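You operate a simulated robot arm through the tools that you are given. There is no shell and no other tool.

You are at the controls of a simulated robot arm. One attempt, no reset.

JOB
Make a vanilla soda in the tall clear glass and close the bottle.
Fine: about a fifth of a glass of cordial, then soda up to about three quarters; leave the glass under the siphon, the bottle back on its spot; no spills. Set down upright: what you pick out, tall clear glass.

It is judged by the outcome, as a careful person would: the job done as asked, and still so three seconds after it is handed in. It fails if anything else is knocked over, pushed out of place, dropped, spilled or broken.

ROBOT AND FRAMES
A 7-joint arm with a two-finger parallel gripper, fixed in place. Base frame: the origin is at the foot of the arm, x ahead of it, y to its left, z up. Readings come in m, degrees, newtons and seconds.
With the tool pointing down near the work surface it reaches from about 0.1 to 0.58 m from the base axis. Its first joint turns from -115.0 to 115.0 degrees. Payload 3.91 kg.
The TCP is the grasp point between the finger pads, 0.03 m short of the fingertips. In the tool frame z runs along the fingers and y along their closing line. Largest opening 0.11 m; finger width 0.02, thickness 0.01; the body of the gripper, 0.048 by 0.112 m, starts 0.055 m behind the TCP.
Orientation is that of the tool frame in the base frame, as [roll, pitch, yaw] about the fixed x, y, z axes, in that order (R = Rz(yaw) Ry(pitch) Rx(roll)). With the fingers straight down and closing along the base's y, the tool's x points along the base's -x, its y along +y and its z along -z.

CONTROLS
- The arm moves only by the tool play_rows. Its argument "series" is a list that holds one entry, the list of rows, each a list of 7 numbers: the shift along the tool's x, y, z in m, then the turn, a rotation vector about the tool's x, y, z in degrees, then the finger opening in m, from 0 to 0.11. In form: [[[x, y, z, wx, wy, wz, gripper], ...]]. A call has 1 to 20 rows; each row shifts and turns the commanded pose from where the row before left it, along the tool's axes as they then stand. Each row takes 0.2 s and may step no farther than 0.05 m and 8.6 degrees from the row before; otherwise, or with a gripper value out of range, the whole call is refused. Where a pose cannot be reached the arm comes as near as it can. A force on the tool above 40 N (or 10 N above the force at the start of the call, whichever is more), or a blocked arm, ends the call early, and 0.2 s more pass. The fingers move at their own pace (about 0.153 m/s each) and stop on an object; they squeeze with about 31 N. The grip force told is the motor's: it shows also when the fingers shut on nothing. Time passes only in rows, and 0.2 s behind the last, so rows that do not move let the fingers close. It gives the time, the measured TCP pose, the force on the tool (base axes), the opening and the grip force at its end, in the units of the frame above (readings bear some noise), with the torque about the TCP (base axes, N m) and any sound that the robot's microphone picked up.
- Cameras (640 x 400 px; columns grow to the right, rows downward): "scene" is fixed at [0.0498, -0.6515, 1.6249]; the picture's right is [0.56, -0.83, 0.00], its down [-0.42, -0.29, -0.86] and it looks along [0.71, 0.48, -0.51] (base axes); focal length 329 px, centre (320, 200). "wrist" rides on the gripper at [0.072, 0.017, -0.103] in the tool frame; the picture's right is [-0.23, 0.97, 0.00], its down [-0.76, -0.18, -0.62] and it looks along [-0.61, -0.14, 0.78] (tool axes); focal length 222 px, centre (320, 200). There is no depth. A picture from a camera that has moved, and an enlarged one, comes with that camera's place and axes in the base frame and with its lens. The place of the scene camera against the robot may be out by one fixed shift of up to 0.012 m in any direction.
- grab_frame(camera): a new picture of that camera. No time passes.
- raise_lower(by): slides the trunk up (or, below 0, down) by that many m; the arm rides with it, the base frame stays. It gives what a move gives, with no picture.
- inspect(camera, box): a new picture of the part [left, top, right, bottom] of that camera's present view, enlarged. No time passes.
- hand_in(): hands the job in; it is judged then, once.

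Nothing tells you positions but the pictures and the camera data. Unless the task says otherwise, let go and move clear before handing in.

The tools are called after "Emit:" as name(argument=value, ...) on one line, values as JSON. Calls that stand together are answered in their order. play_rows: Moves the arm, as the interface text tells. Its arguments: {"type":"object","properties":{"series":{"type":"array","items":{"type":"array","items":{"type":"array","items":{"type":"number"}}}}},"required":["series"]} The other tools are called the same way: raise_lower (by) slides the trunk up or down; grab_frame (camera) takes a picture; inspect (camera, box) takes an enlarged picture of a part of a camera's view; hand_in () hands the job in.

At the start:

```text
clock: 0.0
tcp_pos: [0.4393, -0.3351, 1.4085]
ee_rot: [-179.9, 0.0, -180.0]
wrist_force: [-0.1, -0.1, 0.6]
moment: [0.03, -0.01, 0.0]
grip_width: 0.11
finger_force: 0.0
trunk travel left (down, up): [-0.925, 0.065]
```

scene: 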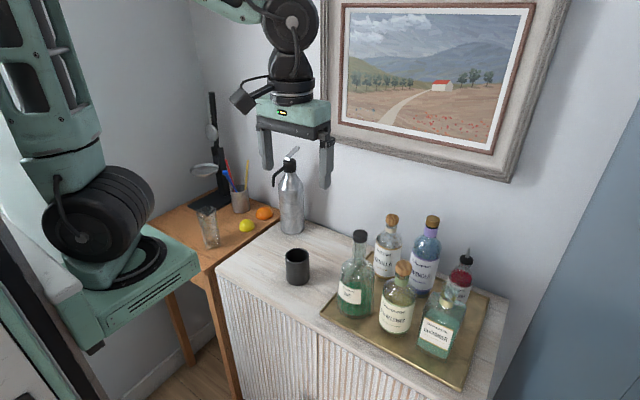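
wrist: 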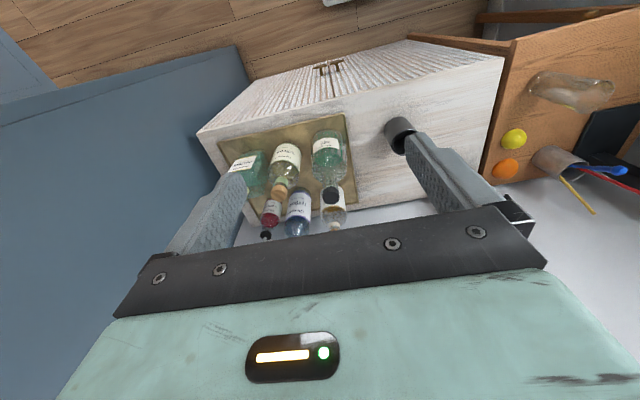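

I see a cabinet with a tray of bottles, a siphon and a dark cup, and a side desk on the left that holds a tall clear glass, fruit and a pen cup. I'll look closer before moving.

Emit:
inspect(camera="scene", box=[320, 190, 520, 390])

Emit:
inspect(camera="scene", box=[150, 80, 330, 300])

Emit:
inspect(camera="wrist", box=[200, 100, 380, 260])

Emit:
inspect(camera="wrist", box=[380, 40, 640, 240])

```text
2.00 times, centred on (420, 290) of scene
camera zoom: at [0.0498, -0.6515, 1.6249], right [0.56, -0.83, 0.0], down [-0.42, -0.29, -0.86], along [0.71, 0.48, -0.51], focal length 657 px, centre (120, 20)
```

zoom: 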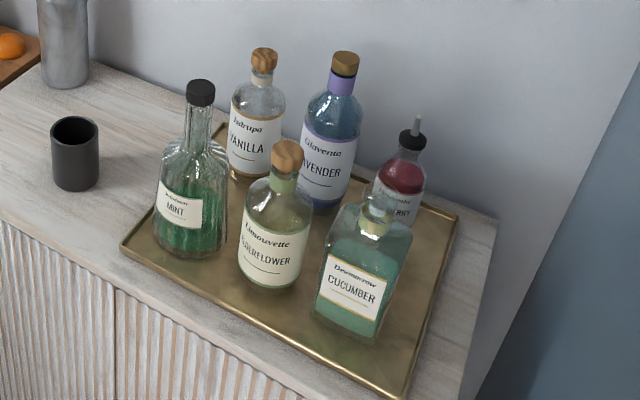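

```text
1.82 times, centred on (240, 190) of scene
camera zoom: at [0.0498, -0.6515, 1.6249], right [0.56, -0.83, 0.0], down [-0.42, -0.29, -0.86], along [0.71, 0.48, -0.51], focal length 598 px, centre (466, 218)
```

zoom: 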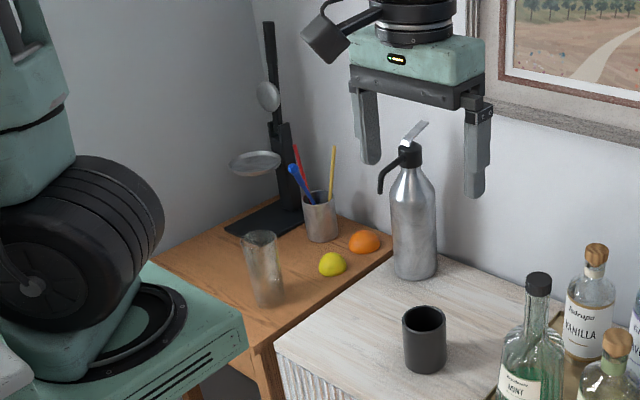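

```text
2.50 times, centred on (290, 180) of wrist
camera zoom: at [0.3669, -0.3191, 1.5124], right [0.23, 0.97, 0.0], down [0.76, -0.18, 0.62], along [0.61, -0.14, -0.78], focal length 555 px, centre (395, 250)
```

zoom: 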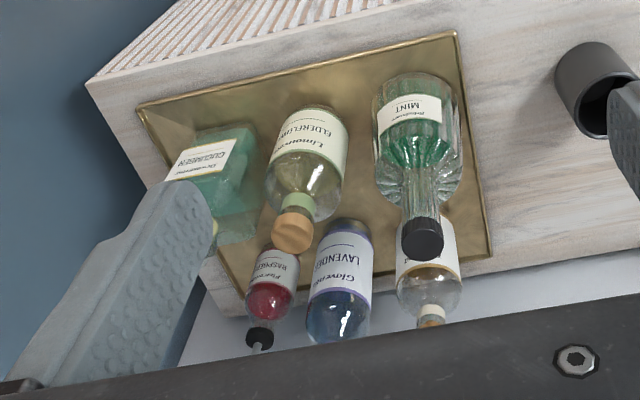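

```text
2.00 times, centred on (510, 140) of wrist
camera zoom: at [0.3669, -0.3191, 1.5124], right [0.23, 0.97, 0.0], down [0.76, -0.18, 0.62], along [0.61, -0.14, -0.78], focal length 444 px, centre (-60, 320)
```

zoom: 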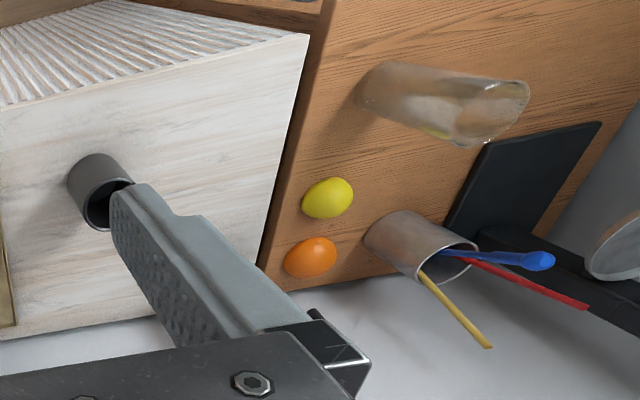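

The vanilla bottle (wooden stopper) is about (0.81, -0.38) with its cork top near z 1.09. The glass is on the desk near (0.65, 0.27), and the siphon is around (0.87, 0.04). I'll move the gripper high over the cabinet to view the siphon and test the reach.

Emit:
play_rows(series=[[[-0.026, 0.0415, 0, 0, 0, 0, 0.11], [-0.026, 0.0415, 0, 0, 0, 0, 0.11], [-0.026, 0.0415, 0, 0, 0, 0, 0.11], [-0.026, 0.0415, 0, 0, 0, 0, 0.11], [-0.026, 0.0415, 0, 0, 0, 0, 0.11], [-0.026, 0.0415, 0, 0, 0, 0, 0.11], [-0.026, 0.0415, 0, 0, 0, 0, 0.11], [-0.026, 0.0415, 0, 0, 0, 0, 0.11]]])

Emit:
grab_frame(camera="wrist")

Emit:
grab_frame(camera="scene")

```text
clock: 1.8
tcp_pos: [0.6493, -0.0036, 1.409]
ee_rot: [180.0, 0.0, 179.9]
wrist_force: [-0.9, -0.5, -0.3]
moment: [0.01, -0.02, -0.02]
grip_width: 0.1099
finger_force: 0.1
trunk travel left (down, up): [-0.925, 0.065]
```

```text
taken
camera wrist: at [0.5765, 0.0122, 1.5117], right [0.23, 0.97, 0.0], down [0.76, -0.18, 0.62], along [0.61, -0.14, -0.78], focal length 222 px, centre (320, 200)
```

wrist: 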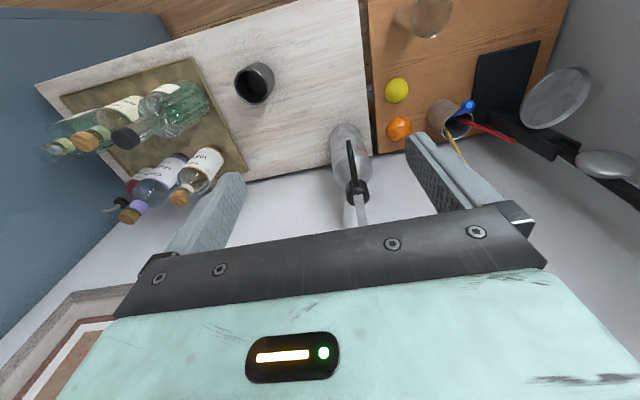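

```text
taken
```

scene: 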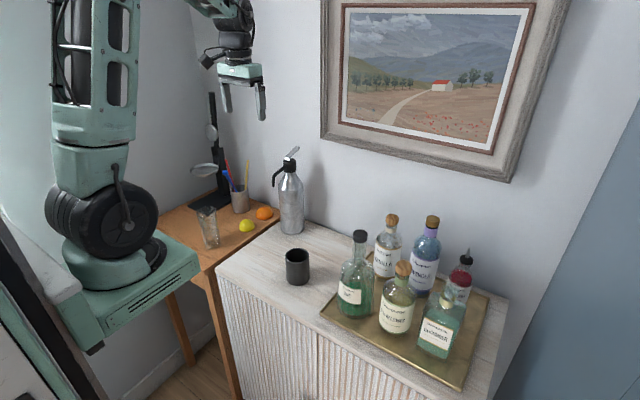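

The arm reaches here without trouble. I'll enlarge the wrist view of the siphon, bottles and glass to triangulate them.

Emit:
inspect(camera="wrist", box=[280, 60, 440, 240])

Emit:
inspect(camera="wrist", box=[30, 50, 270, 230])

Emit:
inspect(camera="scene", box=[190, 130, 330, 260])

Emit:
inspect(camera="scene", box=[20, 60, 240, 380])

```text
2.22 times, centred on (360, 150) of wrist
camera zoom: at [0.5765, 0.0122, 1.5117], right [0.23, 0.97, 0.0], down [0.76, -0.18, 0.62], along [0.61, -0.14, -0.78], focal length 494 px, centre (231, 311)
```

zoom: 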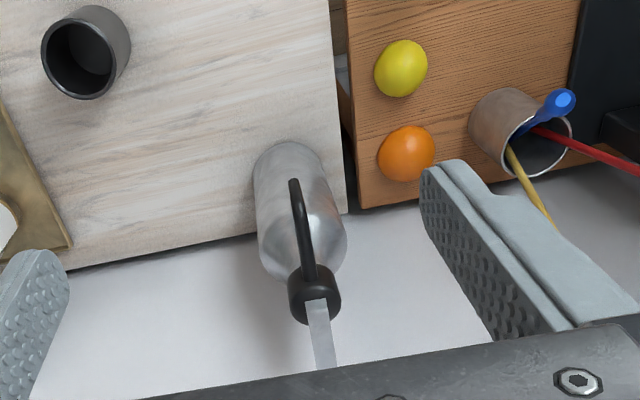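

```text
2.22 times, centred on (150, 140) of wrist
camera zoom: at [0.5765, 0.0122, 1.5117], right [0.23, 0.97, 0.0], down [0.76, -0.18, 0.62], along [0.61, -0.14, -0.78], focal length 494 px, centre (698, 333)
```

zoom: 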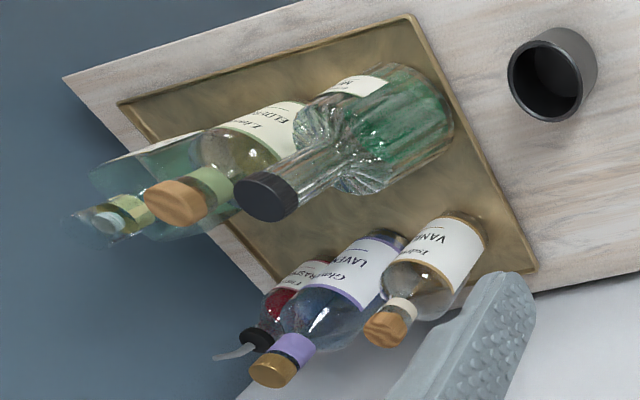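

```text
3.08 times, centred on (260, 195) of scene
camera zoom: at [0.0498, -0.6515, 1.6249], right [0.56, -0.83, 0.0], down [-0.42, -0.29, -0.86], along [0.71, 0.48, -0.51], focal length 1011 px, centre (505, 215)
```

zoom: 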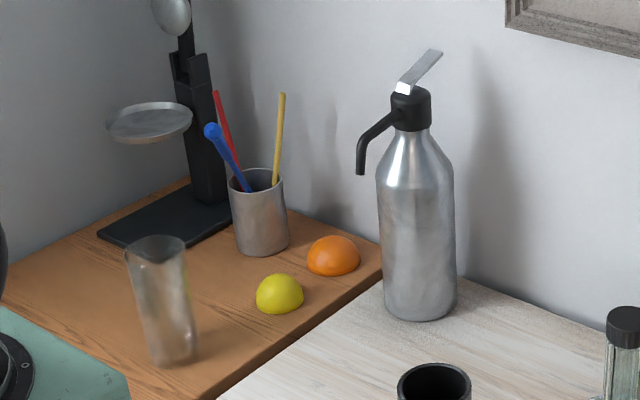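

```text
1.25 times, centred on (130, 220) of scene
camera zoom: at [0.0498, -0.6515, 1.6249], right [0.56, -0.83, 0.0], down [-0.42, -0.29, -0.86], along [0.71, 0.48, -0.51], focal length 411 px, centre (558, 175)
```

zoom: 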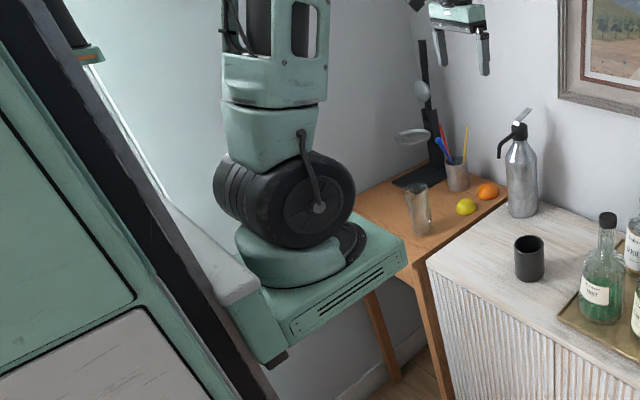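

The siphon nozzle comes out at about (0.767, 0.025, 1.104), and its lever tip is at about (0.906, 0.022, 1.197). The vanilla cork top is at (0.818, -0.384, 1.099). I'll yaw the tool half a turn so the camera sits on top for side grasps, starting with a partial turn to test the joint range.

Emit:
play_rows(series=[[[0.01, 0, 0, 0, 0, 8.5, 0.11], [0.01, 0, 0, 0, 0, 8.5, 0.11], [0, 0, 0, 0, 0, 8.5, 0.11], [0, 0, 0, 0, 0, 8.5, 0.11], [0, 0, 0, 0, 0, 8.5, 0.11], [0, 0, 0, 0, 0, 8.5, 0.11], [0, 0, 0, 0, 0, 8.5, 0.11], [0, 0, 0, 0, 0, 8.5, 0.11], [0, 0, 0, 0, 0, 8.5, 0.11], [0, 0, 0, 0, 0, 8.5, 0.11]]])

Emit:
grab_frame(camera="scene")

Emit:
grab_frame(camera="wrist")

```text
clock: 4.0
tcp_pos: [0.628, -0.0032, 1.4099]
ee_rot: [-180.0, 0.0, 94.9]
wrist_force: [0.6, -1.0, -0.3]
moment: [0.0, -0.01, 0.01]
grip_width: 0.1102
finger_force: 0.1
trunk travel left (down, up): [-0.925, 0.065]
```

```text
taken
```

scene: 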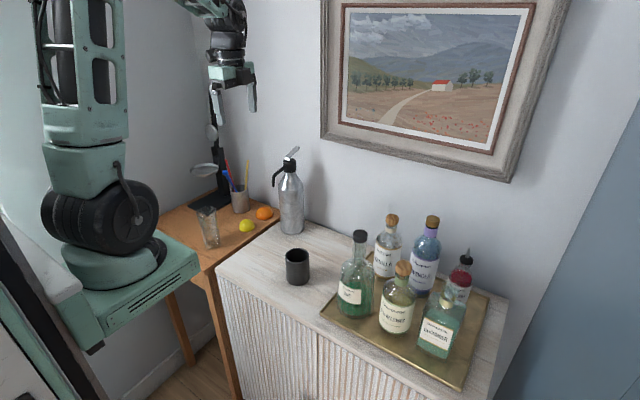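

```text
taken
camera wrist: at [0.6382, 0.0706, 1.5123], right [0.99, -0.14, 0.0], down [-0.11, -0.77, 0.62], along [-0.09, -0.62, -0.78], focal length 222 px, centre (320, 200)
```

wrist: 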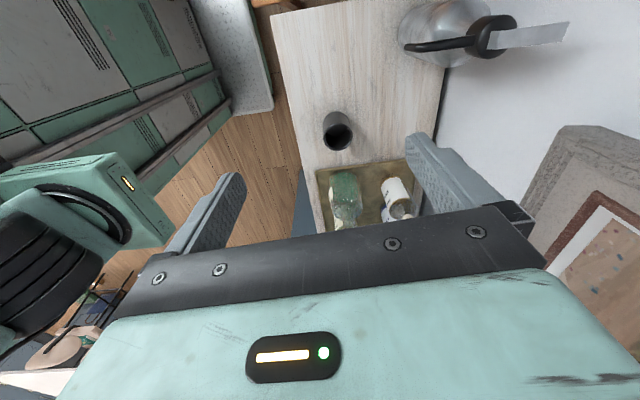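

The turn works. I'll continue it to a full half turn.

Emit:
play_rows(series=[[[0, 0, 0, 0, 0, 8.6, 0.11], [0, 0, 0, 0, 0, 8.6, 0.11], [0, 0, 0, 0, 0, 8.6, 0.11], [0, 0, 0, 0, 0, 8.6, 0.11], [0, 0, 0, 0, 0, 8.6, 0.11], [0, 0, 0, 0, 0, 8.6, 0.11], [0, 0, 0, 0, 0, 8.6, 0.11], [0, 0, 0, 0, 0, 8.6, 0.11], [0, 0, 0, 0, 0, 8.6, 0.11], [0, 0, 0, 0, 0, 8.6, 0.11], [0, 0, 0, 0, 0, 8.6, 0.11]]])

Emit:
grab_frame(camera="scene")

Emit:
grab_frame(camera="wrist")

```text
clock: 6.4
tcp_pos: [0.6276, -0.0026, 1.4096]
ee_rot: [-179.9, -0.1, 0.3]
wrist_force: [0.9, -1.1, -0.1]
moment: [0.05, 0.03, 0.03]
grip_width: 0.11
finger_force: 0.1
trunk travel left (down, up): [-0.925, 0.065]
```

```text
taken
```

scene: 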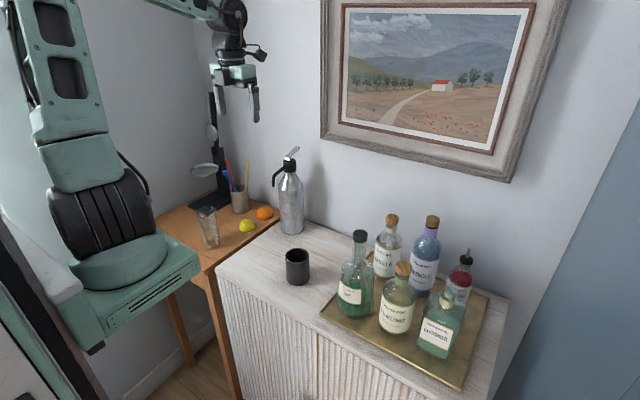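

```text
taken
camera wrist: at [0.7006, -0.0204, 1.5123], right [-0.22, -0.97, 0.0], down [-0.76, 0.17, 0.62], along [-0.61, 0.14, -0.78], focal length 222 px, centre (320, 200)
```

wrist: 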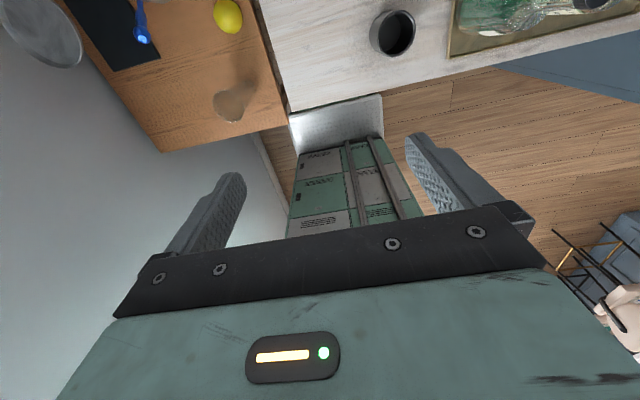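

The half turn was reached, so the camera is now on the far side. Next I'll tilt the tool forward to near horizontal, which puts the camera on top, and look at the bottles.

Emit:
play_rows(series=[[[0, 0, 0, 0, 8.5, 0, 0.11], [0, 0, 0, 0, 8.5, 0, 0.11], [0, 0, 0, 0, 8.5, 0, 0.11], [0, 0, 0, 0, 8.5, 0, 0.11], [0, 0, 0, 0, 8.5, 0, 0.11], [0, 0, 0, 0, 8.5, 0, 0.11], [0, 0, 0, 0, 8.5, 0, 0.11], [0, 0, 0, 0, 8.5, 0, 0.11]]])

Emit:
grab_frame(camera="scene")

Emit:
grab_frame(camera="wrist")

```text
clock: 8.1
tcp_pos: [0.629, -0.0018, 1.4026]
ee_rot: [-156.5, -54.4, -17.9]
wrist_force: [-0.4, 0.2, -0.4]
moment: [0.0, -0.02, 0.0]
grip_width: 0.11
finger_force: 0.1
trunk travel left (down, up): [-0.925, 0.065]
stopped in row 8: the arm was blocked; the commanded pose is now the measured one
```

```text
taken
```

scene: 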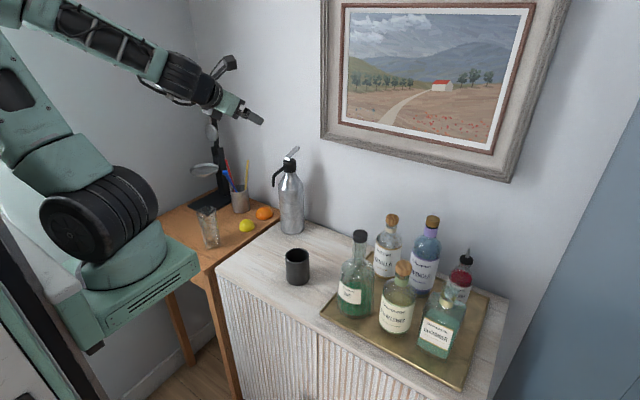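

```text
taken
camera wrist: at [0.5837, -0.0477, 1.5116], right [-0.1, -0.91, -0.41], down [-0.95, 0.22, -0.25], along [0.31, 0.36, -0.88], focal length 222 px, centre (320, 200)
```

wrist: 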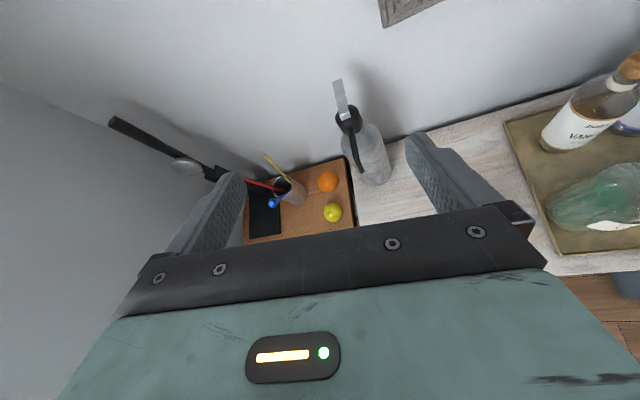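

The arm stalled with the elbow folded back, probably because the TCP was too close in. I'll move the TCP forward, down and toward the bottles, where the arm is more extended, then correct the orientation.

Emit:
play_rows(series=[[[-0.0079, 0.0385, 0.018, 0, 0, 0, 0.11], [-0.0079, 0.0385, 0.018, 0, 0, 0, 0.11], [-0.0079, 0.0385, 0.018, 0, 0, 0, 0.11], [-0.0079, 0.0385, 0.018, 0, 0, 0, 0.11], [-0.0079, 0.0385, 0.018, 0, 0, 0, 0.11], [-0.0079, 0.0385, 0.018, 0, 0, 0, 0.11]]])

Emit:
grab_frame(camera="scene")

Emit:
grab_frame(camera="wrist")

```text
clock: 9.5
tcp_pos: [0.6998, -0.2045, 1.2523]
ee_rot: [-156.6, -54.5, -18.0]
wrist_force: [0.1, 0.5, -0.6]
moment: [-0.03, -0.02, -0.06]
grip_width: 0.1099
finger_force: 0.1
trunk travel left (down, up): [-0.925, 0.065]
```

```text
taken
```

scene: 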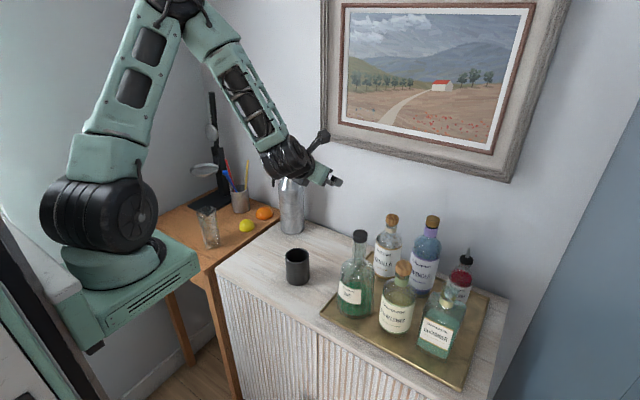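

```text
taken
camera wrist: at [0.6535, -0.2495, 1.3621], right [-0.1, -0.91, -0.41], down [-0.94, 0.22, -0.25], along [0.31, 0.36, -0.88], focal length 222 px, centre (320, 200)
```

wrist: 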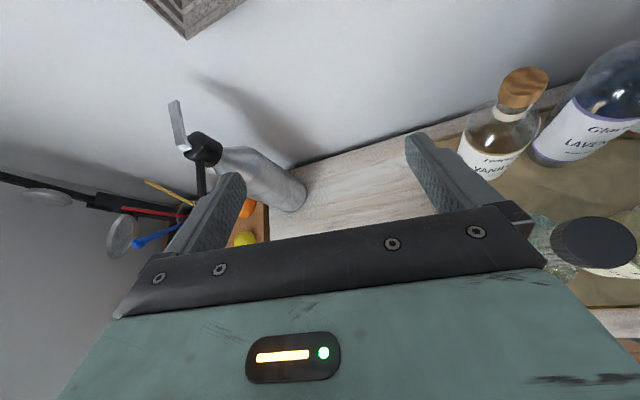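

The arm is in a good configuration now, with the elbow up. I'll orient the tool toward the vanilla bottle, about 45° right and 40° down with the closing line horizontal.

Emit:
play_rows(series=[[[0, 0, 0, -7.43, -0.165, 2.905, 0.11], [0, 0, 0, -7.43, -0.165, 2.905, 0.11], [0, 0, 0, -7.43, -0.165, 2.905, 0.11], [0, 0, 0, -7.43, -0.165, 2.905, 0.11], [0, 0, 0, -7.43, -0.165, 2.905, 0.11], [0, 0, 0, -7.43, -0.165, 2.905, 0.11]]])

Emit:
grab_frame(camera="scene")

Emit:
grab_frame(camera="wrist")

```text
clock: 10.9
tcp_pos: [0.6977, -0.2047, 1.2542]
ee_rot: [179.9, -50.1, -45.2]
wrist_force: [-0.1, 0.3, -1.1]
moment: [0.0, 0.0, 0.02]
grip_width: 0.1101
finger_force: 0.1
trunk travel left (down, up): [-0.925, 0.065]
```

```text
taken
```

scene: 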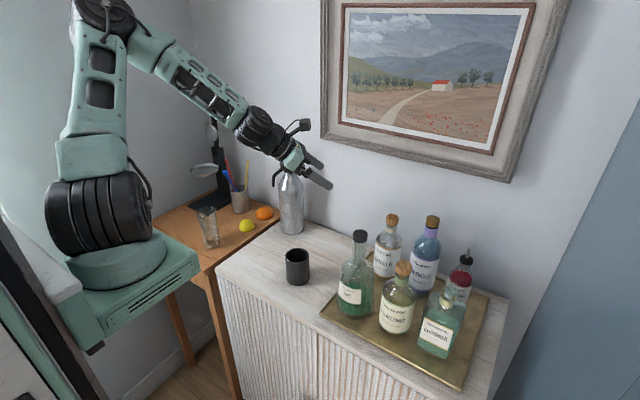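

```text
taken
camera wrist: at [0.6636, -0.1946, 1.375], right [-0.79, -0.58, -0.17], down [-0.55, 0.81, -0.18], along [0.25, -0.05, -0.97], focal length 222 px, centre (320, 200)
```

wrist: 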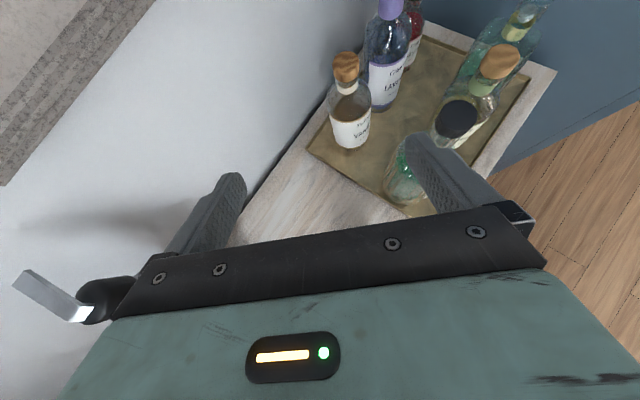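

Orientation reached, and the vanilla bottle is in view. I'll enlarge it to refine its position and shape.

Emit:
inspect(camera="wrist", box=[300, 20, 440, 160])

Emit:
inspect(camera="scene", box=[350, 200, 450, 290])

```text
2.86 times, centred on (370, 90) of wrist
camera zoom: at [0.6636, -0.1946, 1.375], right [-0.79, -0.58, -0.17], down [-0.55, 0.81, -0.18], along [0.25, -0.05, -0.97], focal length 635 px, centre (177, 514)
```

zoom: 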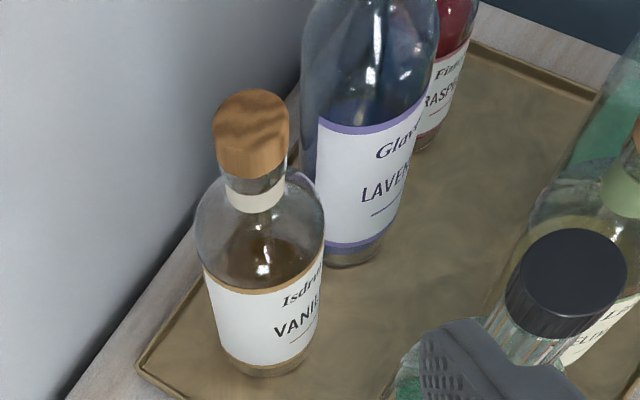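

```text
4.44 times, centred on (400, 245) of scene
camera zoom: at [0.0498, -0.6515, 1.6249], right [0.56, -0.83, 0.0], down [-0.42, -0.29, -0.86], along [0.71, 0.48, -0.51], focal length 1461 px, centre (-36, 0)
```

zoom: 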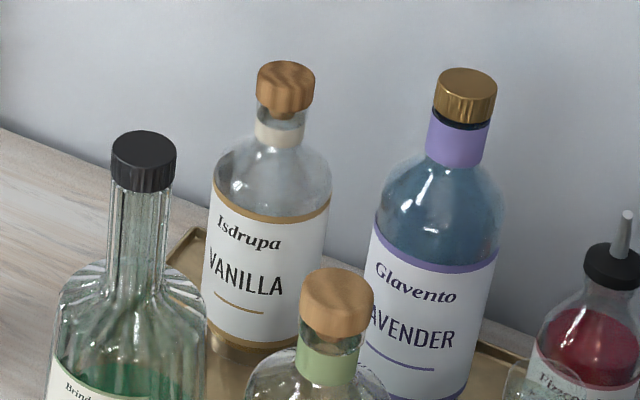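

The vanilla holds amber cordial and has a wooden cork about 0.039 m wide, with its top near (0.817, -0.385, 1.105). I'll move to a pre-grasp pose 8 cm back from the cork along the approach line.

Emit:
play_rows(series=[[[0.0032, 0.0108, 0.0465, 0, 0, 0, 0.08], [0.0032, 0.0108, 0.0465, 0, 0, 0, 0.08], [0.0032, 0.0108, 0.0465, 0, 0, 0, 0.08], [0.0032, 0.0108, 0.0465, 0, 0, 0, 0.08], [0, 0, 0, 0, 0, 0, 0.08]]])

Emit:
grab_frame(camera="wrist")

Emit:
grab_frame(camera="scene")

```text
clock: 12.1
tcp_pos: [0.7741, -0.3444, 1.1427]
ee_rot: [180.0, -50.0, -45.1]
wrist_force: [0.1, 0.1, 0.0]
moment: [0.01, 0.01, 0.01]
grip_width: 0.0803
finger_force: 0.0
trunk travel left (down, up): [-0.925, 0.065]
```

```text
taken
camera wrist: at [0.7397, -0.3338, 1.264], right [-0.79, -0.58, -0.17], down [-0.56, 0.81, -0.18], along [0.25, -0.05, -0.97], focal length 222 px, centre (320, 200)
```

wrist: 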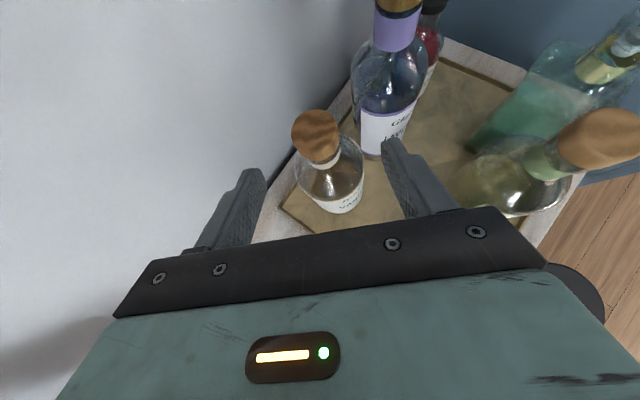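

```text
taken
```

scene: 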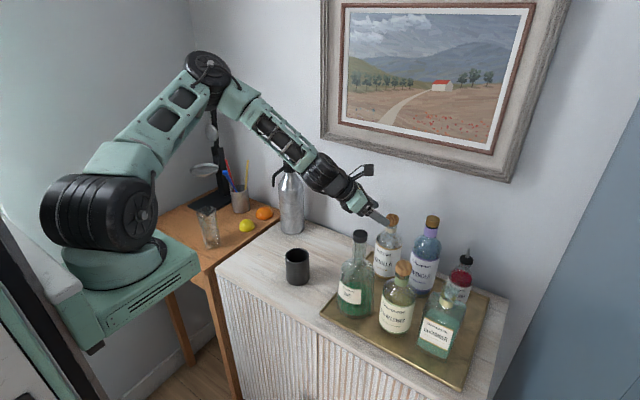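

Emit:
inspect(camera="wrist", box=[240, 90, 420, 230])

Emit:
inspect(camera="scene", box=[340, 180, 440, 260])

```text
2.86 times, centred on (330, 160) of wrist
camera zoom: at [0.7397, -0.3338, 1.264], right [-0.79, -0.58, -0.17], down [-0.56, 0.81, -0.18], along [0.25, -0.05, -0.97], focal length 635 px, centre (291, 314)
```

zoom: 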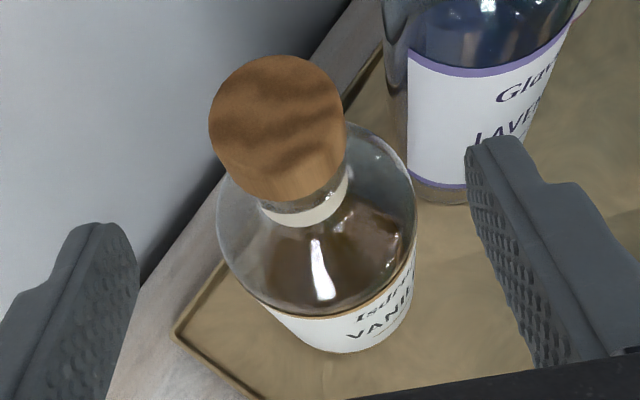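

```text
5.00 times, centred on (390, 220) of scene
camera zoom: at [0.0498, -0.6515, 1.6249], right [0.56, -0.83, 0.0], down [-0.42, -0.29, -0.86], along [0.71, 0.48, -0.51], focal length 1643 px, centre (-30, 100)
```

zoom: 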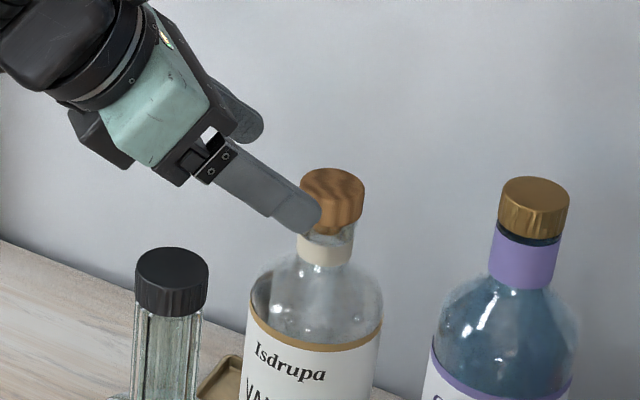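

I'll advance along the approach line so the cork sits between the pads, then check.

Emit:
play_rows(series=[[[0, -0.0007, 0.0256, 0, 0, 0, 0.075], [0, -0.0007, 0.0256, 0, 0, 0, 0.075], [0, -0.0006, 0.0257, 0, 0, 0, 0.075]]])

Emit:
grab_frame(camera="wrist")

Emit:
inspect(camera="scene", box=[340, 180, 440, 260])

```text
clock: 12.9
tcp_pos: [0.818, -0.3819, 1.0946]
ee_rot: [179.9, -50.1, -45.2]
wrist_force: [0.0, -0.7, 0.4]
moment: [-0.01, -0.04, 0.03]
grip_width: 0.0751
finger_force: 0.0
trunk travel left (down, up): [-0.925, 0.065]
```

```text
taken
camera wrist: at [0.7842, -0.3721, 1.216], right [-0.79, -0.58, -0.17], down [-0.56, 0.81, -0.18], along [0.25, -0.05, -0.97], focal length 222 px, centre (320, 200)
```

wrist: 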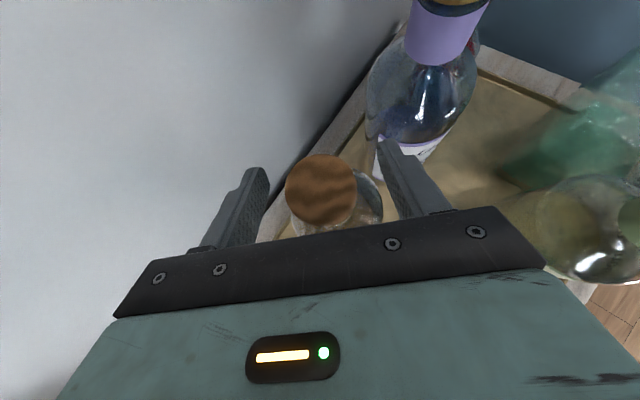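

```text
5.00 times, centred on (390, 220) of scene
camera zoom: at [0.0498, -0.6515, 1.6249], right [0.56, -0.83, 0.0], down [-0.42, -0.29, -0.86], along [0.71, 0.48, -0.51], focal length 1643 px, centre (-30, 100)
```

zoom: 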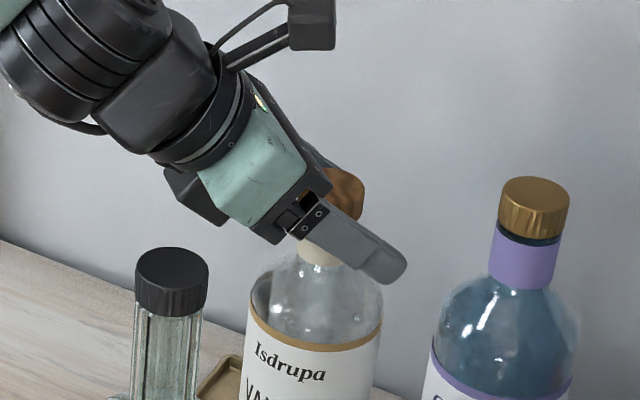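

The cork is centred between the pads. Closing on it now.

Emit:
play_rows(series=[[[0, 0, 0, 0, 0, 0, 0.05], [0, 0, 0, 0, 0, 0, 0.03], [0, 0, 0, 0, 0, 0, 0.03], [0, 0, 0, 0, 0, 0, 0.03]]])

Emit:
grab_frame(camera="wrist")

Emit:
inspect(camera="scene", box=[340, 180, 440, 260])

```text
clock: 13.9
tcp_pos: [0.8194, -0.3829, 1.0952]
ee_rot: [180.0, -49.9, -45.1]
wrist_force: [-1.2, -0.7, 1.4]
moment: [0.0, 0.05, 0.0]
grip_width: 0.0341
finger_force: 31.0
trunk travel left (down, up): [-0.925, 0.065]
heard: snap
```

```text
taken
camera wrist: at [0.784, -0.3724, 1.2161], right [-0.79, -0.58, -0.17], down [-0.56, 0.81, -0.18], along [0.25, -0.05, -0.97], focal length 222 px, centre (320, 200)
```

wrist: 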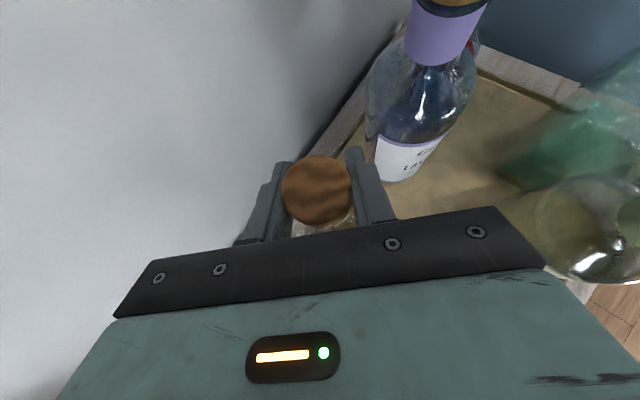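

```text
5.00 times, centred on (390, 220) of scene
camera zoom: at [0.0498, -0.6515, 1.6249], right [0.56, -0.83, 0.0], down [-0.42, -0.29, -0.86], along [0.71, 0.48, -0.51], focal length 1643 px, centre (-30, 100)
```

zoom: 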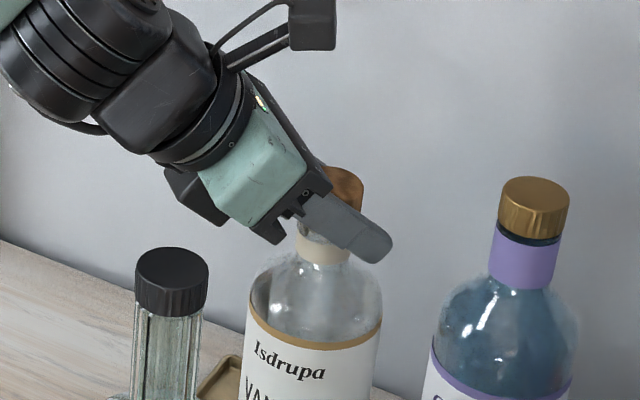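

The cork is gripped at 0.034 m wide. I'll pull it gently straight up and watch the force.

Emit:
play_rows(series=[[[0.0031, 0, -0.0026, 0, 0, 0, 0.025], [0.0031, 0, -0.0026, 0, 0, 0, 0.025], [0.0031, 0, -0.0026, 0, 0, 0, 0.025]]])

Emit:
inspect(camera="scene", box=[340, 180, 440, 280])

```text
clock: 14.7
tcp_pos: [0.8167, -0.3824, 1.1063]
ee_rot: [179.9, -50.1, -45.0]
wrist_force: [-1.4, 0.8, -0.4]
moment: [-0.02, -0.02, 0.01]
grip_width: 0.0341
finger_force: 31.1
trunk travel left (down, up): [-0.925, 0.065]
```

```text
4.00 times, centred on (390, 230) of scene
camera zoom: at [0.0498, -0.6515, 1.6249], right [0.56, -0.83, 0.0], down [-0.42, -0.29, -0.86], along [0.71, 0.48, -0.51], focal length 1315 px, centre (40, 80)
```

zoom: 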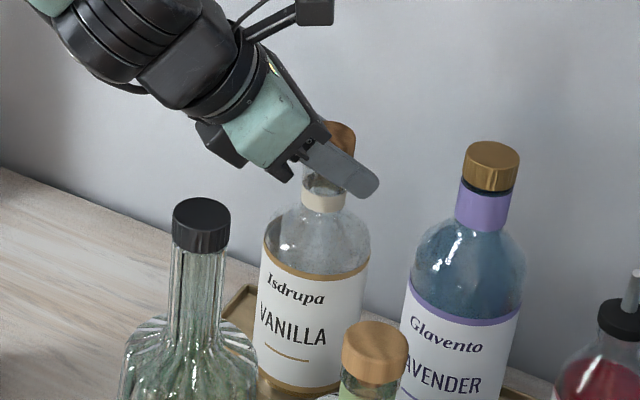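

The cork is coming out with almost no load and the bottle is staying put. I'll lift it clear.

Emit:
play_rows(series=[[[0.0077, 0, -0.0064, 0, 0, 0, 0.025], [0.0077, 0, -0.0064, 0, 0, 0, 0.025], [0.0077, 0, -0.0064, 0, 0, 0, 0.025], [0.0153, 0, -0.0129, 0, 0, 0, 0.025], [0.0153, 0, -0.0129, 0, 0, 0, 0.025], [0.0153, 0, -0.0129, 0, 0, 0, 0.025], [0.0153, 0, -0.0129, 0, 0, 0, 0.025]]])

Emit:
inspect(camera="scene", box=[330, 160, 450, 280])

Emit:
grab_frame(camera="wrist")

```text
clock: 16.3
tcp_pos: [0.8164, -0.3816, 1.218]
ee_rot: [179.9, -50.0, -45.1]
wrist_force: [0.6, -1.1, -1.1]
moment: [0.01, 0.0, -0.06]
grip_width: 0.0342
finger_force: 30.9
trunk travel left (down, up): [-0.925, 0.065]
```

```text
3.33 times, centred on (390, 220) of scene
camera zoom: at [0.0498, -0.6515, 1.6249], right [0.56, -0.83, 0.0], down [-0.42, -0.29, -0.86], along [0.71, 0.48, -0.51], focal length 1096 px, centre (87, 133)
```

zoom: 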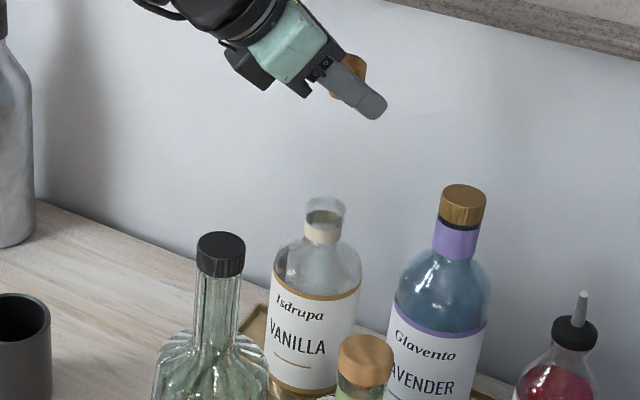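

```text
taken
camera wrist: at [0.7823, -0.3721, 1.3386], right [-0.79, -0.58, -0.17], down [-0.56, 0.81, -0.18], along [0.25, -0.05, -0.97], focal length 222 px, centre (320, 200)
```

wrist: 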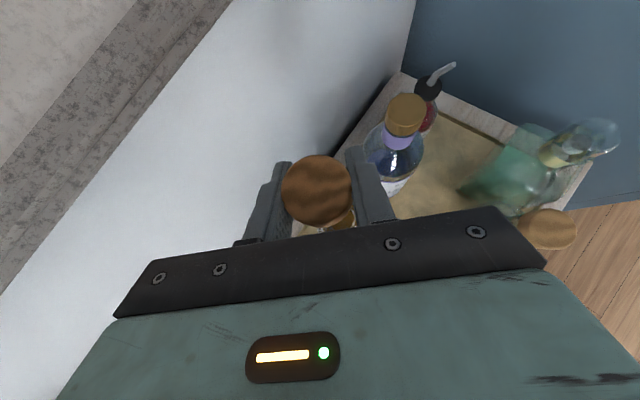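

The cork is out. I'll zoom in on it to see its shape, including the plug length.

Emit:
inspect(camera="scene", box=[380, 165, 420, 205])

Emit:
inspect(camera="scene", box=[375, 210, 410, 260])

Emit:
inspect(camera="wrist", box=[260, 140, 400, 240])

```text
10.00 times, centred on (400, 185) of scene
camera zoom: at [0.0498, -0.6515, 1.6249], right [0.56, -0.83, 0.0], down [-0.42, -0.29, -0.86], along [0.71, 0.48, -0.51], focal length 3287 px, centre (-480, 350)
```

zoom: 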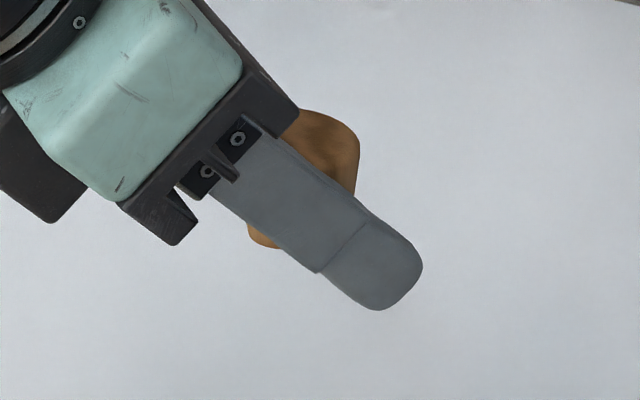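

```text
8.00 times, centred on (392, 235) of scene
camera zoom: at [0.0498, -0.6515, 1.6249], right [0.56, -0.83, 0.0], down [-0.42, -0.29, -0.86], along [0.71, 0.48, -0.51], focal length 2629 px, centre (-260, -80)
```

zoom: 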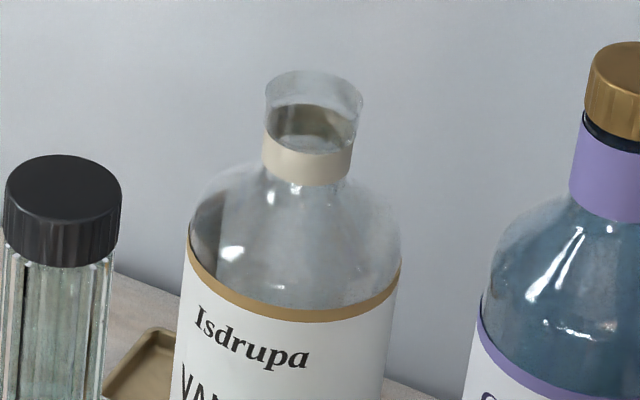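

```text
4.00 times, centred on (330, 190) of wrist
camera zoom: at [0.7823, -0.3721, 1.3386], right [-0.79, -0.58, -0.17], down [-0.56, 0.81, -0.18], along [0.25, -0.05, -0.97], focal length 888 px, centre (280, 240)
```

zoom: 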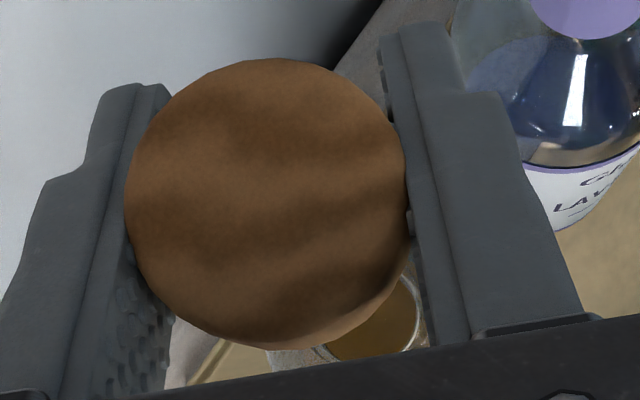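

I'll carry the cork over the front-left of the cabinet, the clear spot near (0.60, -0.24), and yaw the tool so the scene camera can see the cork from the side.

Emit:
play_rows(series=[[[-0.0271, 0.0087, -0.0323, 0, 0, 0, 0.025], [-0.0271, 0.0087, -0.0323, 0, 0, 0, 0.025], [-0.0271, 0.0087, -0.0323, 0, 0, 0, 0.025], [-0.0271, 0.0087, -0.0323, 0, 0, 0, 0.025], [-0.0271, 0.0087, -0.0323, 0, 0, 0, 0.025], [-0.0271, 0.0087, -0.0323, 0, 0, 0, 0.025], [0, 0, 0, 5.745, 0, -4.82, 0.025], [0, 0, 0, 5.745, 0, -4.82, 0.025], [0, 0, 0, 5.745, 0, -4.82, 0.025], [0, 0, 0, 5.745, 0, -4.82, 0.025], [0, 0, 0, 5.745, 0, -4.82, 0.025], [0, 0, 0, 5.745, 0, -4.82, 0.025]]])

Emit:
grab_frame(camera="scene")

Emit:
grab_frame(camera="wrist")

```text
clock: 18.9
tcp_pos: [0.64, -0.2429, 1.2159]
ee_rot: [180.0, -49.9, 0.1]
wrist_force: [0.3, -0.1, 0.2]
moment: [-0.05, 0.0, 0.0]
grip_width: 0.0339
finger_force: 30.8
out of reach, approached as far as the arm can: row 6, 7, 8, 9
trunk travel left (down, up): [-0.925, 0.065]
```

```text
taken
```

scene: 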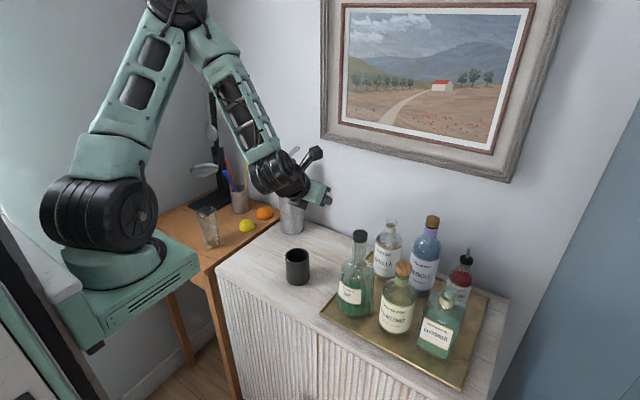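

```text
taken
camera wrist: at [0.6083, -0.261, 1.3381], right [-0.14, -0.97, -0.17], down [-0.97, 0.18, -0.18], along [0.21, 0.14, -0.97], focal length 222 px, centre (320, 200)
```

wrist: 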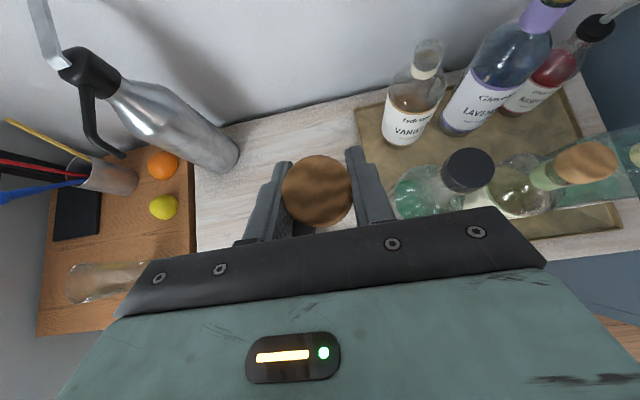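

I'll look at the cork from this angle.

Emit:
inspect(camera="scene", box=[295, 175, 345, 215])

Emit:
inspect(camera="wrist", box=[340, 20, 500, 160])

```text
10.00 times, centred on (320, 195) of scene
camera zoom: at [0.0498, -0.6515, 1.6249], right [0.56, -0.83, 0.0], down [-0.42, -0.29, -0.86], along [0.71, 0.48, -0.51], focal length 3287 px, centre (320, 250)
```

zoom: 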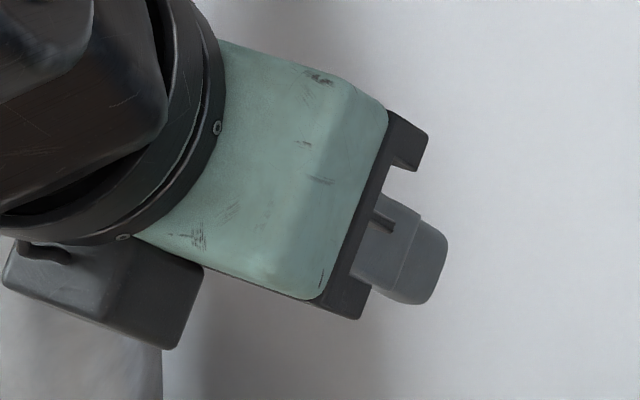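

```text
2.86 times, centred on (420, 90) of wrist
camera zoom: at [0.6083, -0.261, 1.3381], right [-0.14, -0.97, -0.17], down [-0.97, 0.18, -0.18], along [0.21, 0.14, -0.97], focal length 635 px, centre (34, 514)
```

zoom: 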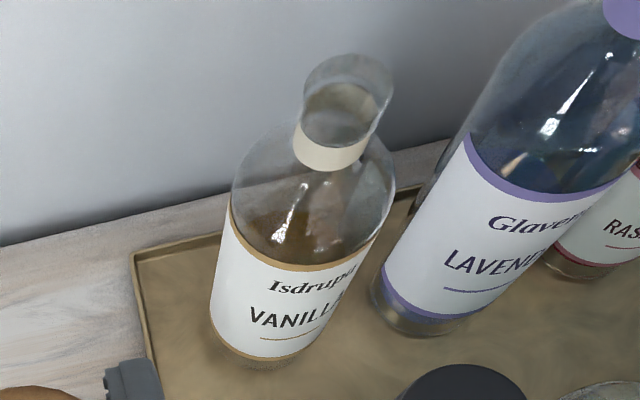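

The gripper hides the cork from this side, and it is near the arm's inner reach limit here. I'll raise the trunk to gain folding room, then go down to the spot in front.

Emit:
raise_lower(by=0.06)

```text
clock: 19.9
tcp_pos: [0.6405, -0.2441, 1.2765]
ee_rot: [180.0, -50.0, 0.0]
wrist_force: [-0.7, 0.3, -1.1]
moment: [0.0, 0.01, -0.01]
grip_width: 0.0342
finger_force: 30.7
trunk travel left (down, up): [-0.985, 0.005]
```

Emit:
play_rows(series=[[[-0.0366, 0, 0.0264, 0, 0, 0, 0.025], [-0.0366, 0, 0.0264, 0, 0, 0, 0.025], [-0.0366, 0, 0.0264, 0, 0, 0, 0.025], [-0.0366, 0, 0.0264, 0, 0, 0, 0.025], [-0.0366, 0, 0.0264, 0, 0, 0, 0.025], [-0.0366, 0, 0.0264, 0, 0, 0, 0.025]]])

Emit:
grab_frame(camera="wrist")

Emit:
grab_frame(camera="scene")

```text
clock: 21.3
tcp_pos: [0.6206, -0.2435, 1.0049]
ee_rot: [179.8, -50.1, 0.1]
wrist_force: [-0.6, 0.2, -0.2]
moment: [-0.06, 0.01, -0.03]
grip_width: 0.0342
finger_force: 30.7
trunk travel left (down, up): [-0.985, 0.005]
```

```text
taken
camera wrist: at [0.5879, -0.2603, 1.1262], right [-0.15, -0.97, -0.17], down [-0.97, 0.18, -0.18], along [0.21, 0.14, -0.97], focal length 222 px, centre (320, 200)
```

wrist: 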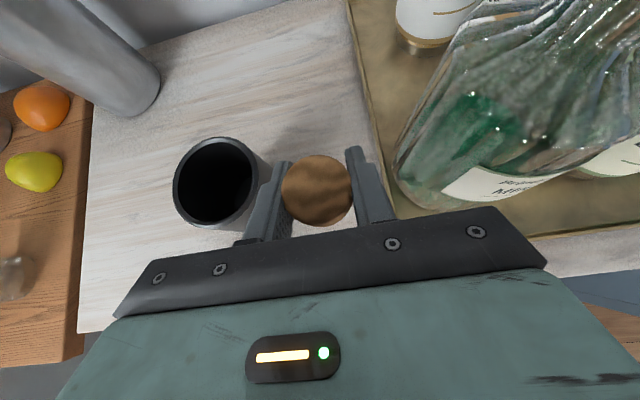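

```text
taken
```

scene: 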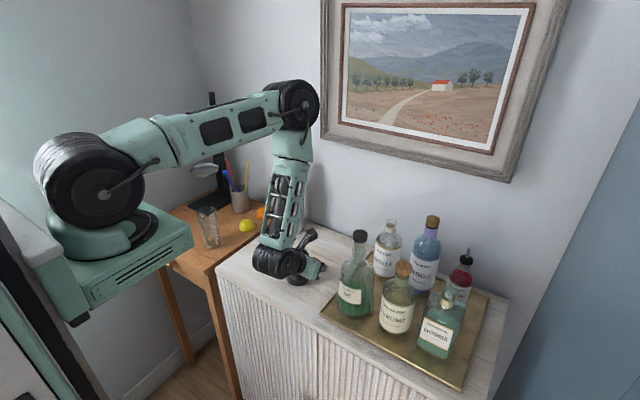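

The cork is short and wide (about 0.026 m tall), and with this steep finger tilt the fingertips would touch down before it does. I'll lift up and turn the tool so the scene camera can see the cork's underside before I choose how to set it down.

Emit:
play_rows(series=[[[0.0287, 0, -0.0241, 0, 0, 0, 0.025], [0.0287, 0, -0.0241, 0, 0, 0, 0.025], [0.0287, 0, -0.0241, 0, 0, 0, 0.025], [0.0287, 0, -0.0241, 0, 0, 0, 0.025], [0, 0, 0, 0, -8.4, 0, 0.025], [0, 0, 0, 0, -8.4, 0, 0.025], [0, 0, 0, 0, -8.4, 0, 0.025], [0, 0, 0, 0, -8.4, 0, 0.025], [0, 0, 0, 0, -8.4, 0, 0.025], [0, 0, 0, 0, -8.4, 0, 0.025], [0, 0, 0, 0, 0, -8.4, 0.025], [0, 0, 0, 0, 0, -8.4, 0.025], [0, 0, 0, 0, 0, -8.4, 0.025], [0, 0, 0, 0, 0, -8.4, 0.025]]])

Emit:
grab_frame(camera="scene")

```text
clock: 24.3
tcp_pos: [0.6205, -0.2434, 1.1566]
ee_rot: [-179.9, 0.4, 33.6]
wrist_force: [-0.3, -0.3, 0.0]
moment: [0.01, -0.02, 0.0]
grip_width: 0.0339
finger_force: 31.0
trunk travel left (down, up): [-0.985, 0.005]
```

```text
taken
```

scene: 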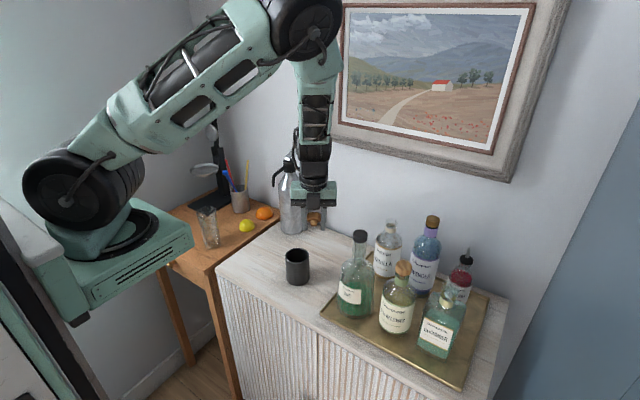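

Emit:
inspect(camera="scene", box=[285, 195, 345, 240])

```text
8.89 times, centred on (315, 218) of scene
camera zoom: at [0.0498, -0.6515, 1.6249], right [0.56, -0.83, 0.0], down [-0.42, -0.29, -0.86], along [0.71, 0.48, -0.51], focal length 2922 px, centre (364, 44)
```

zoom: 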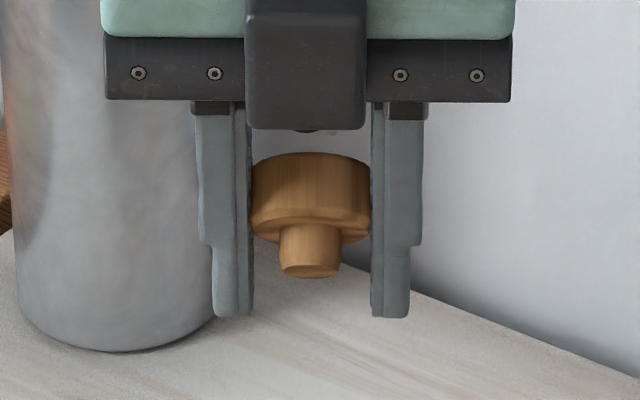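

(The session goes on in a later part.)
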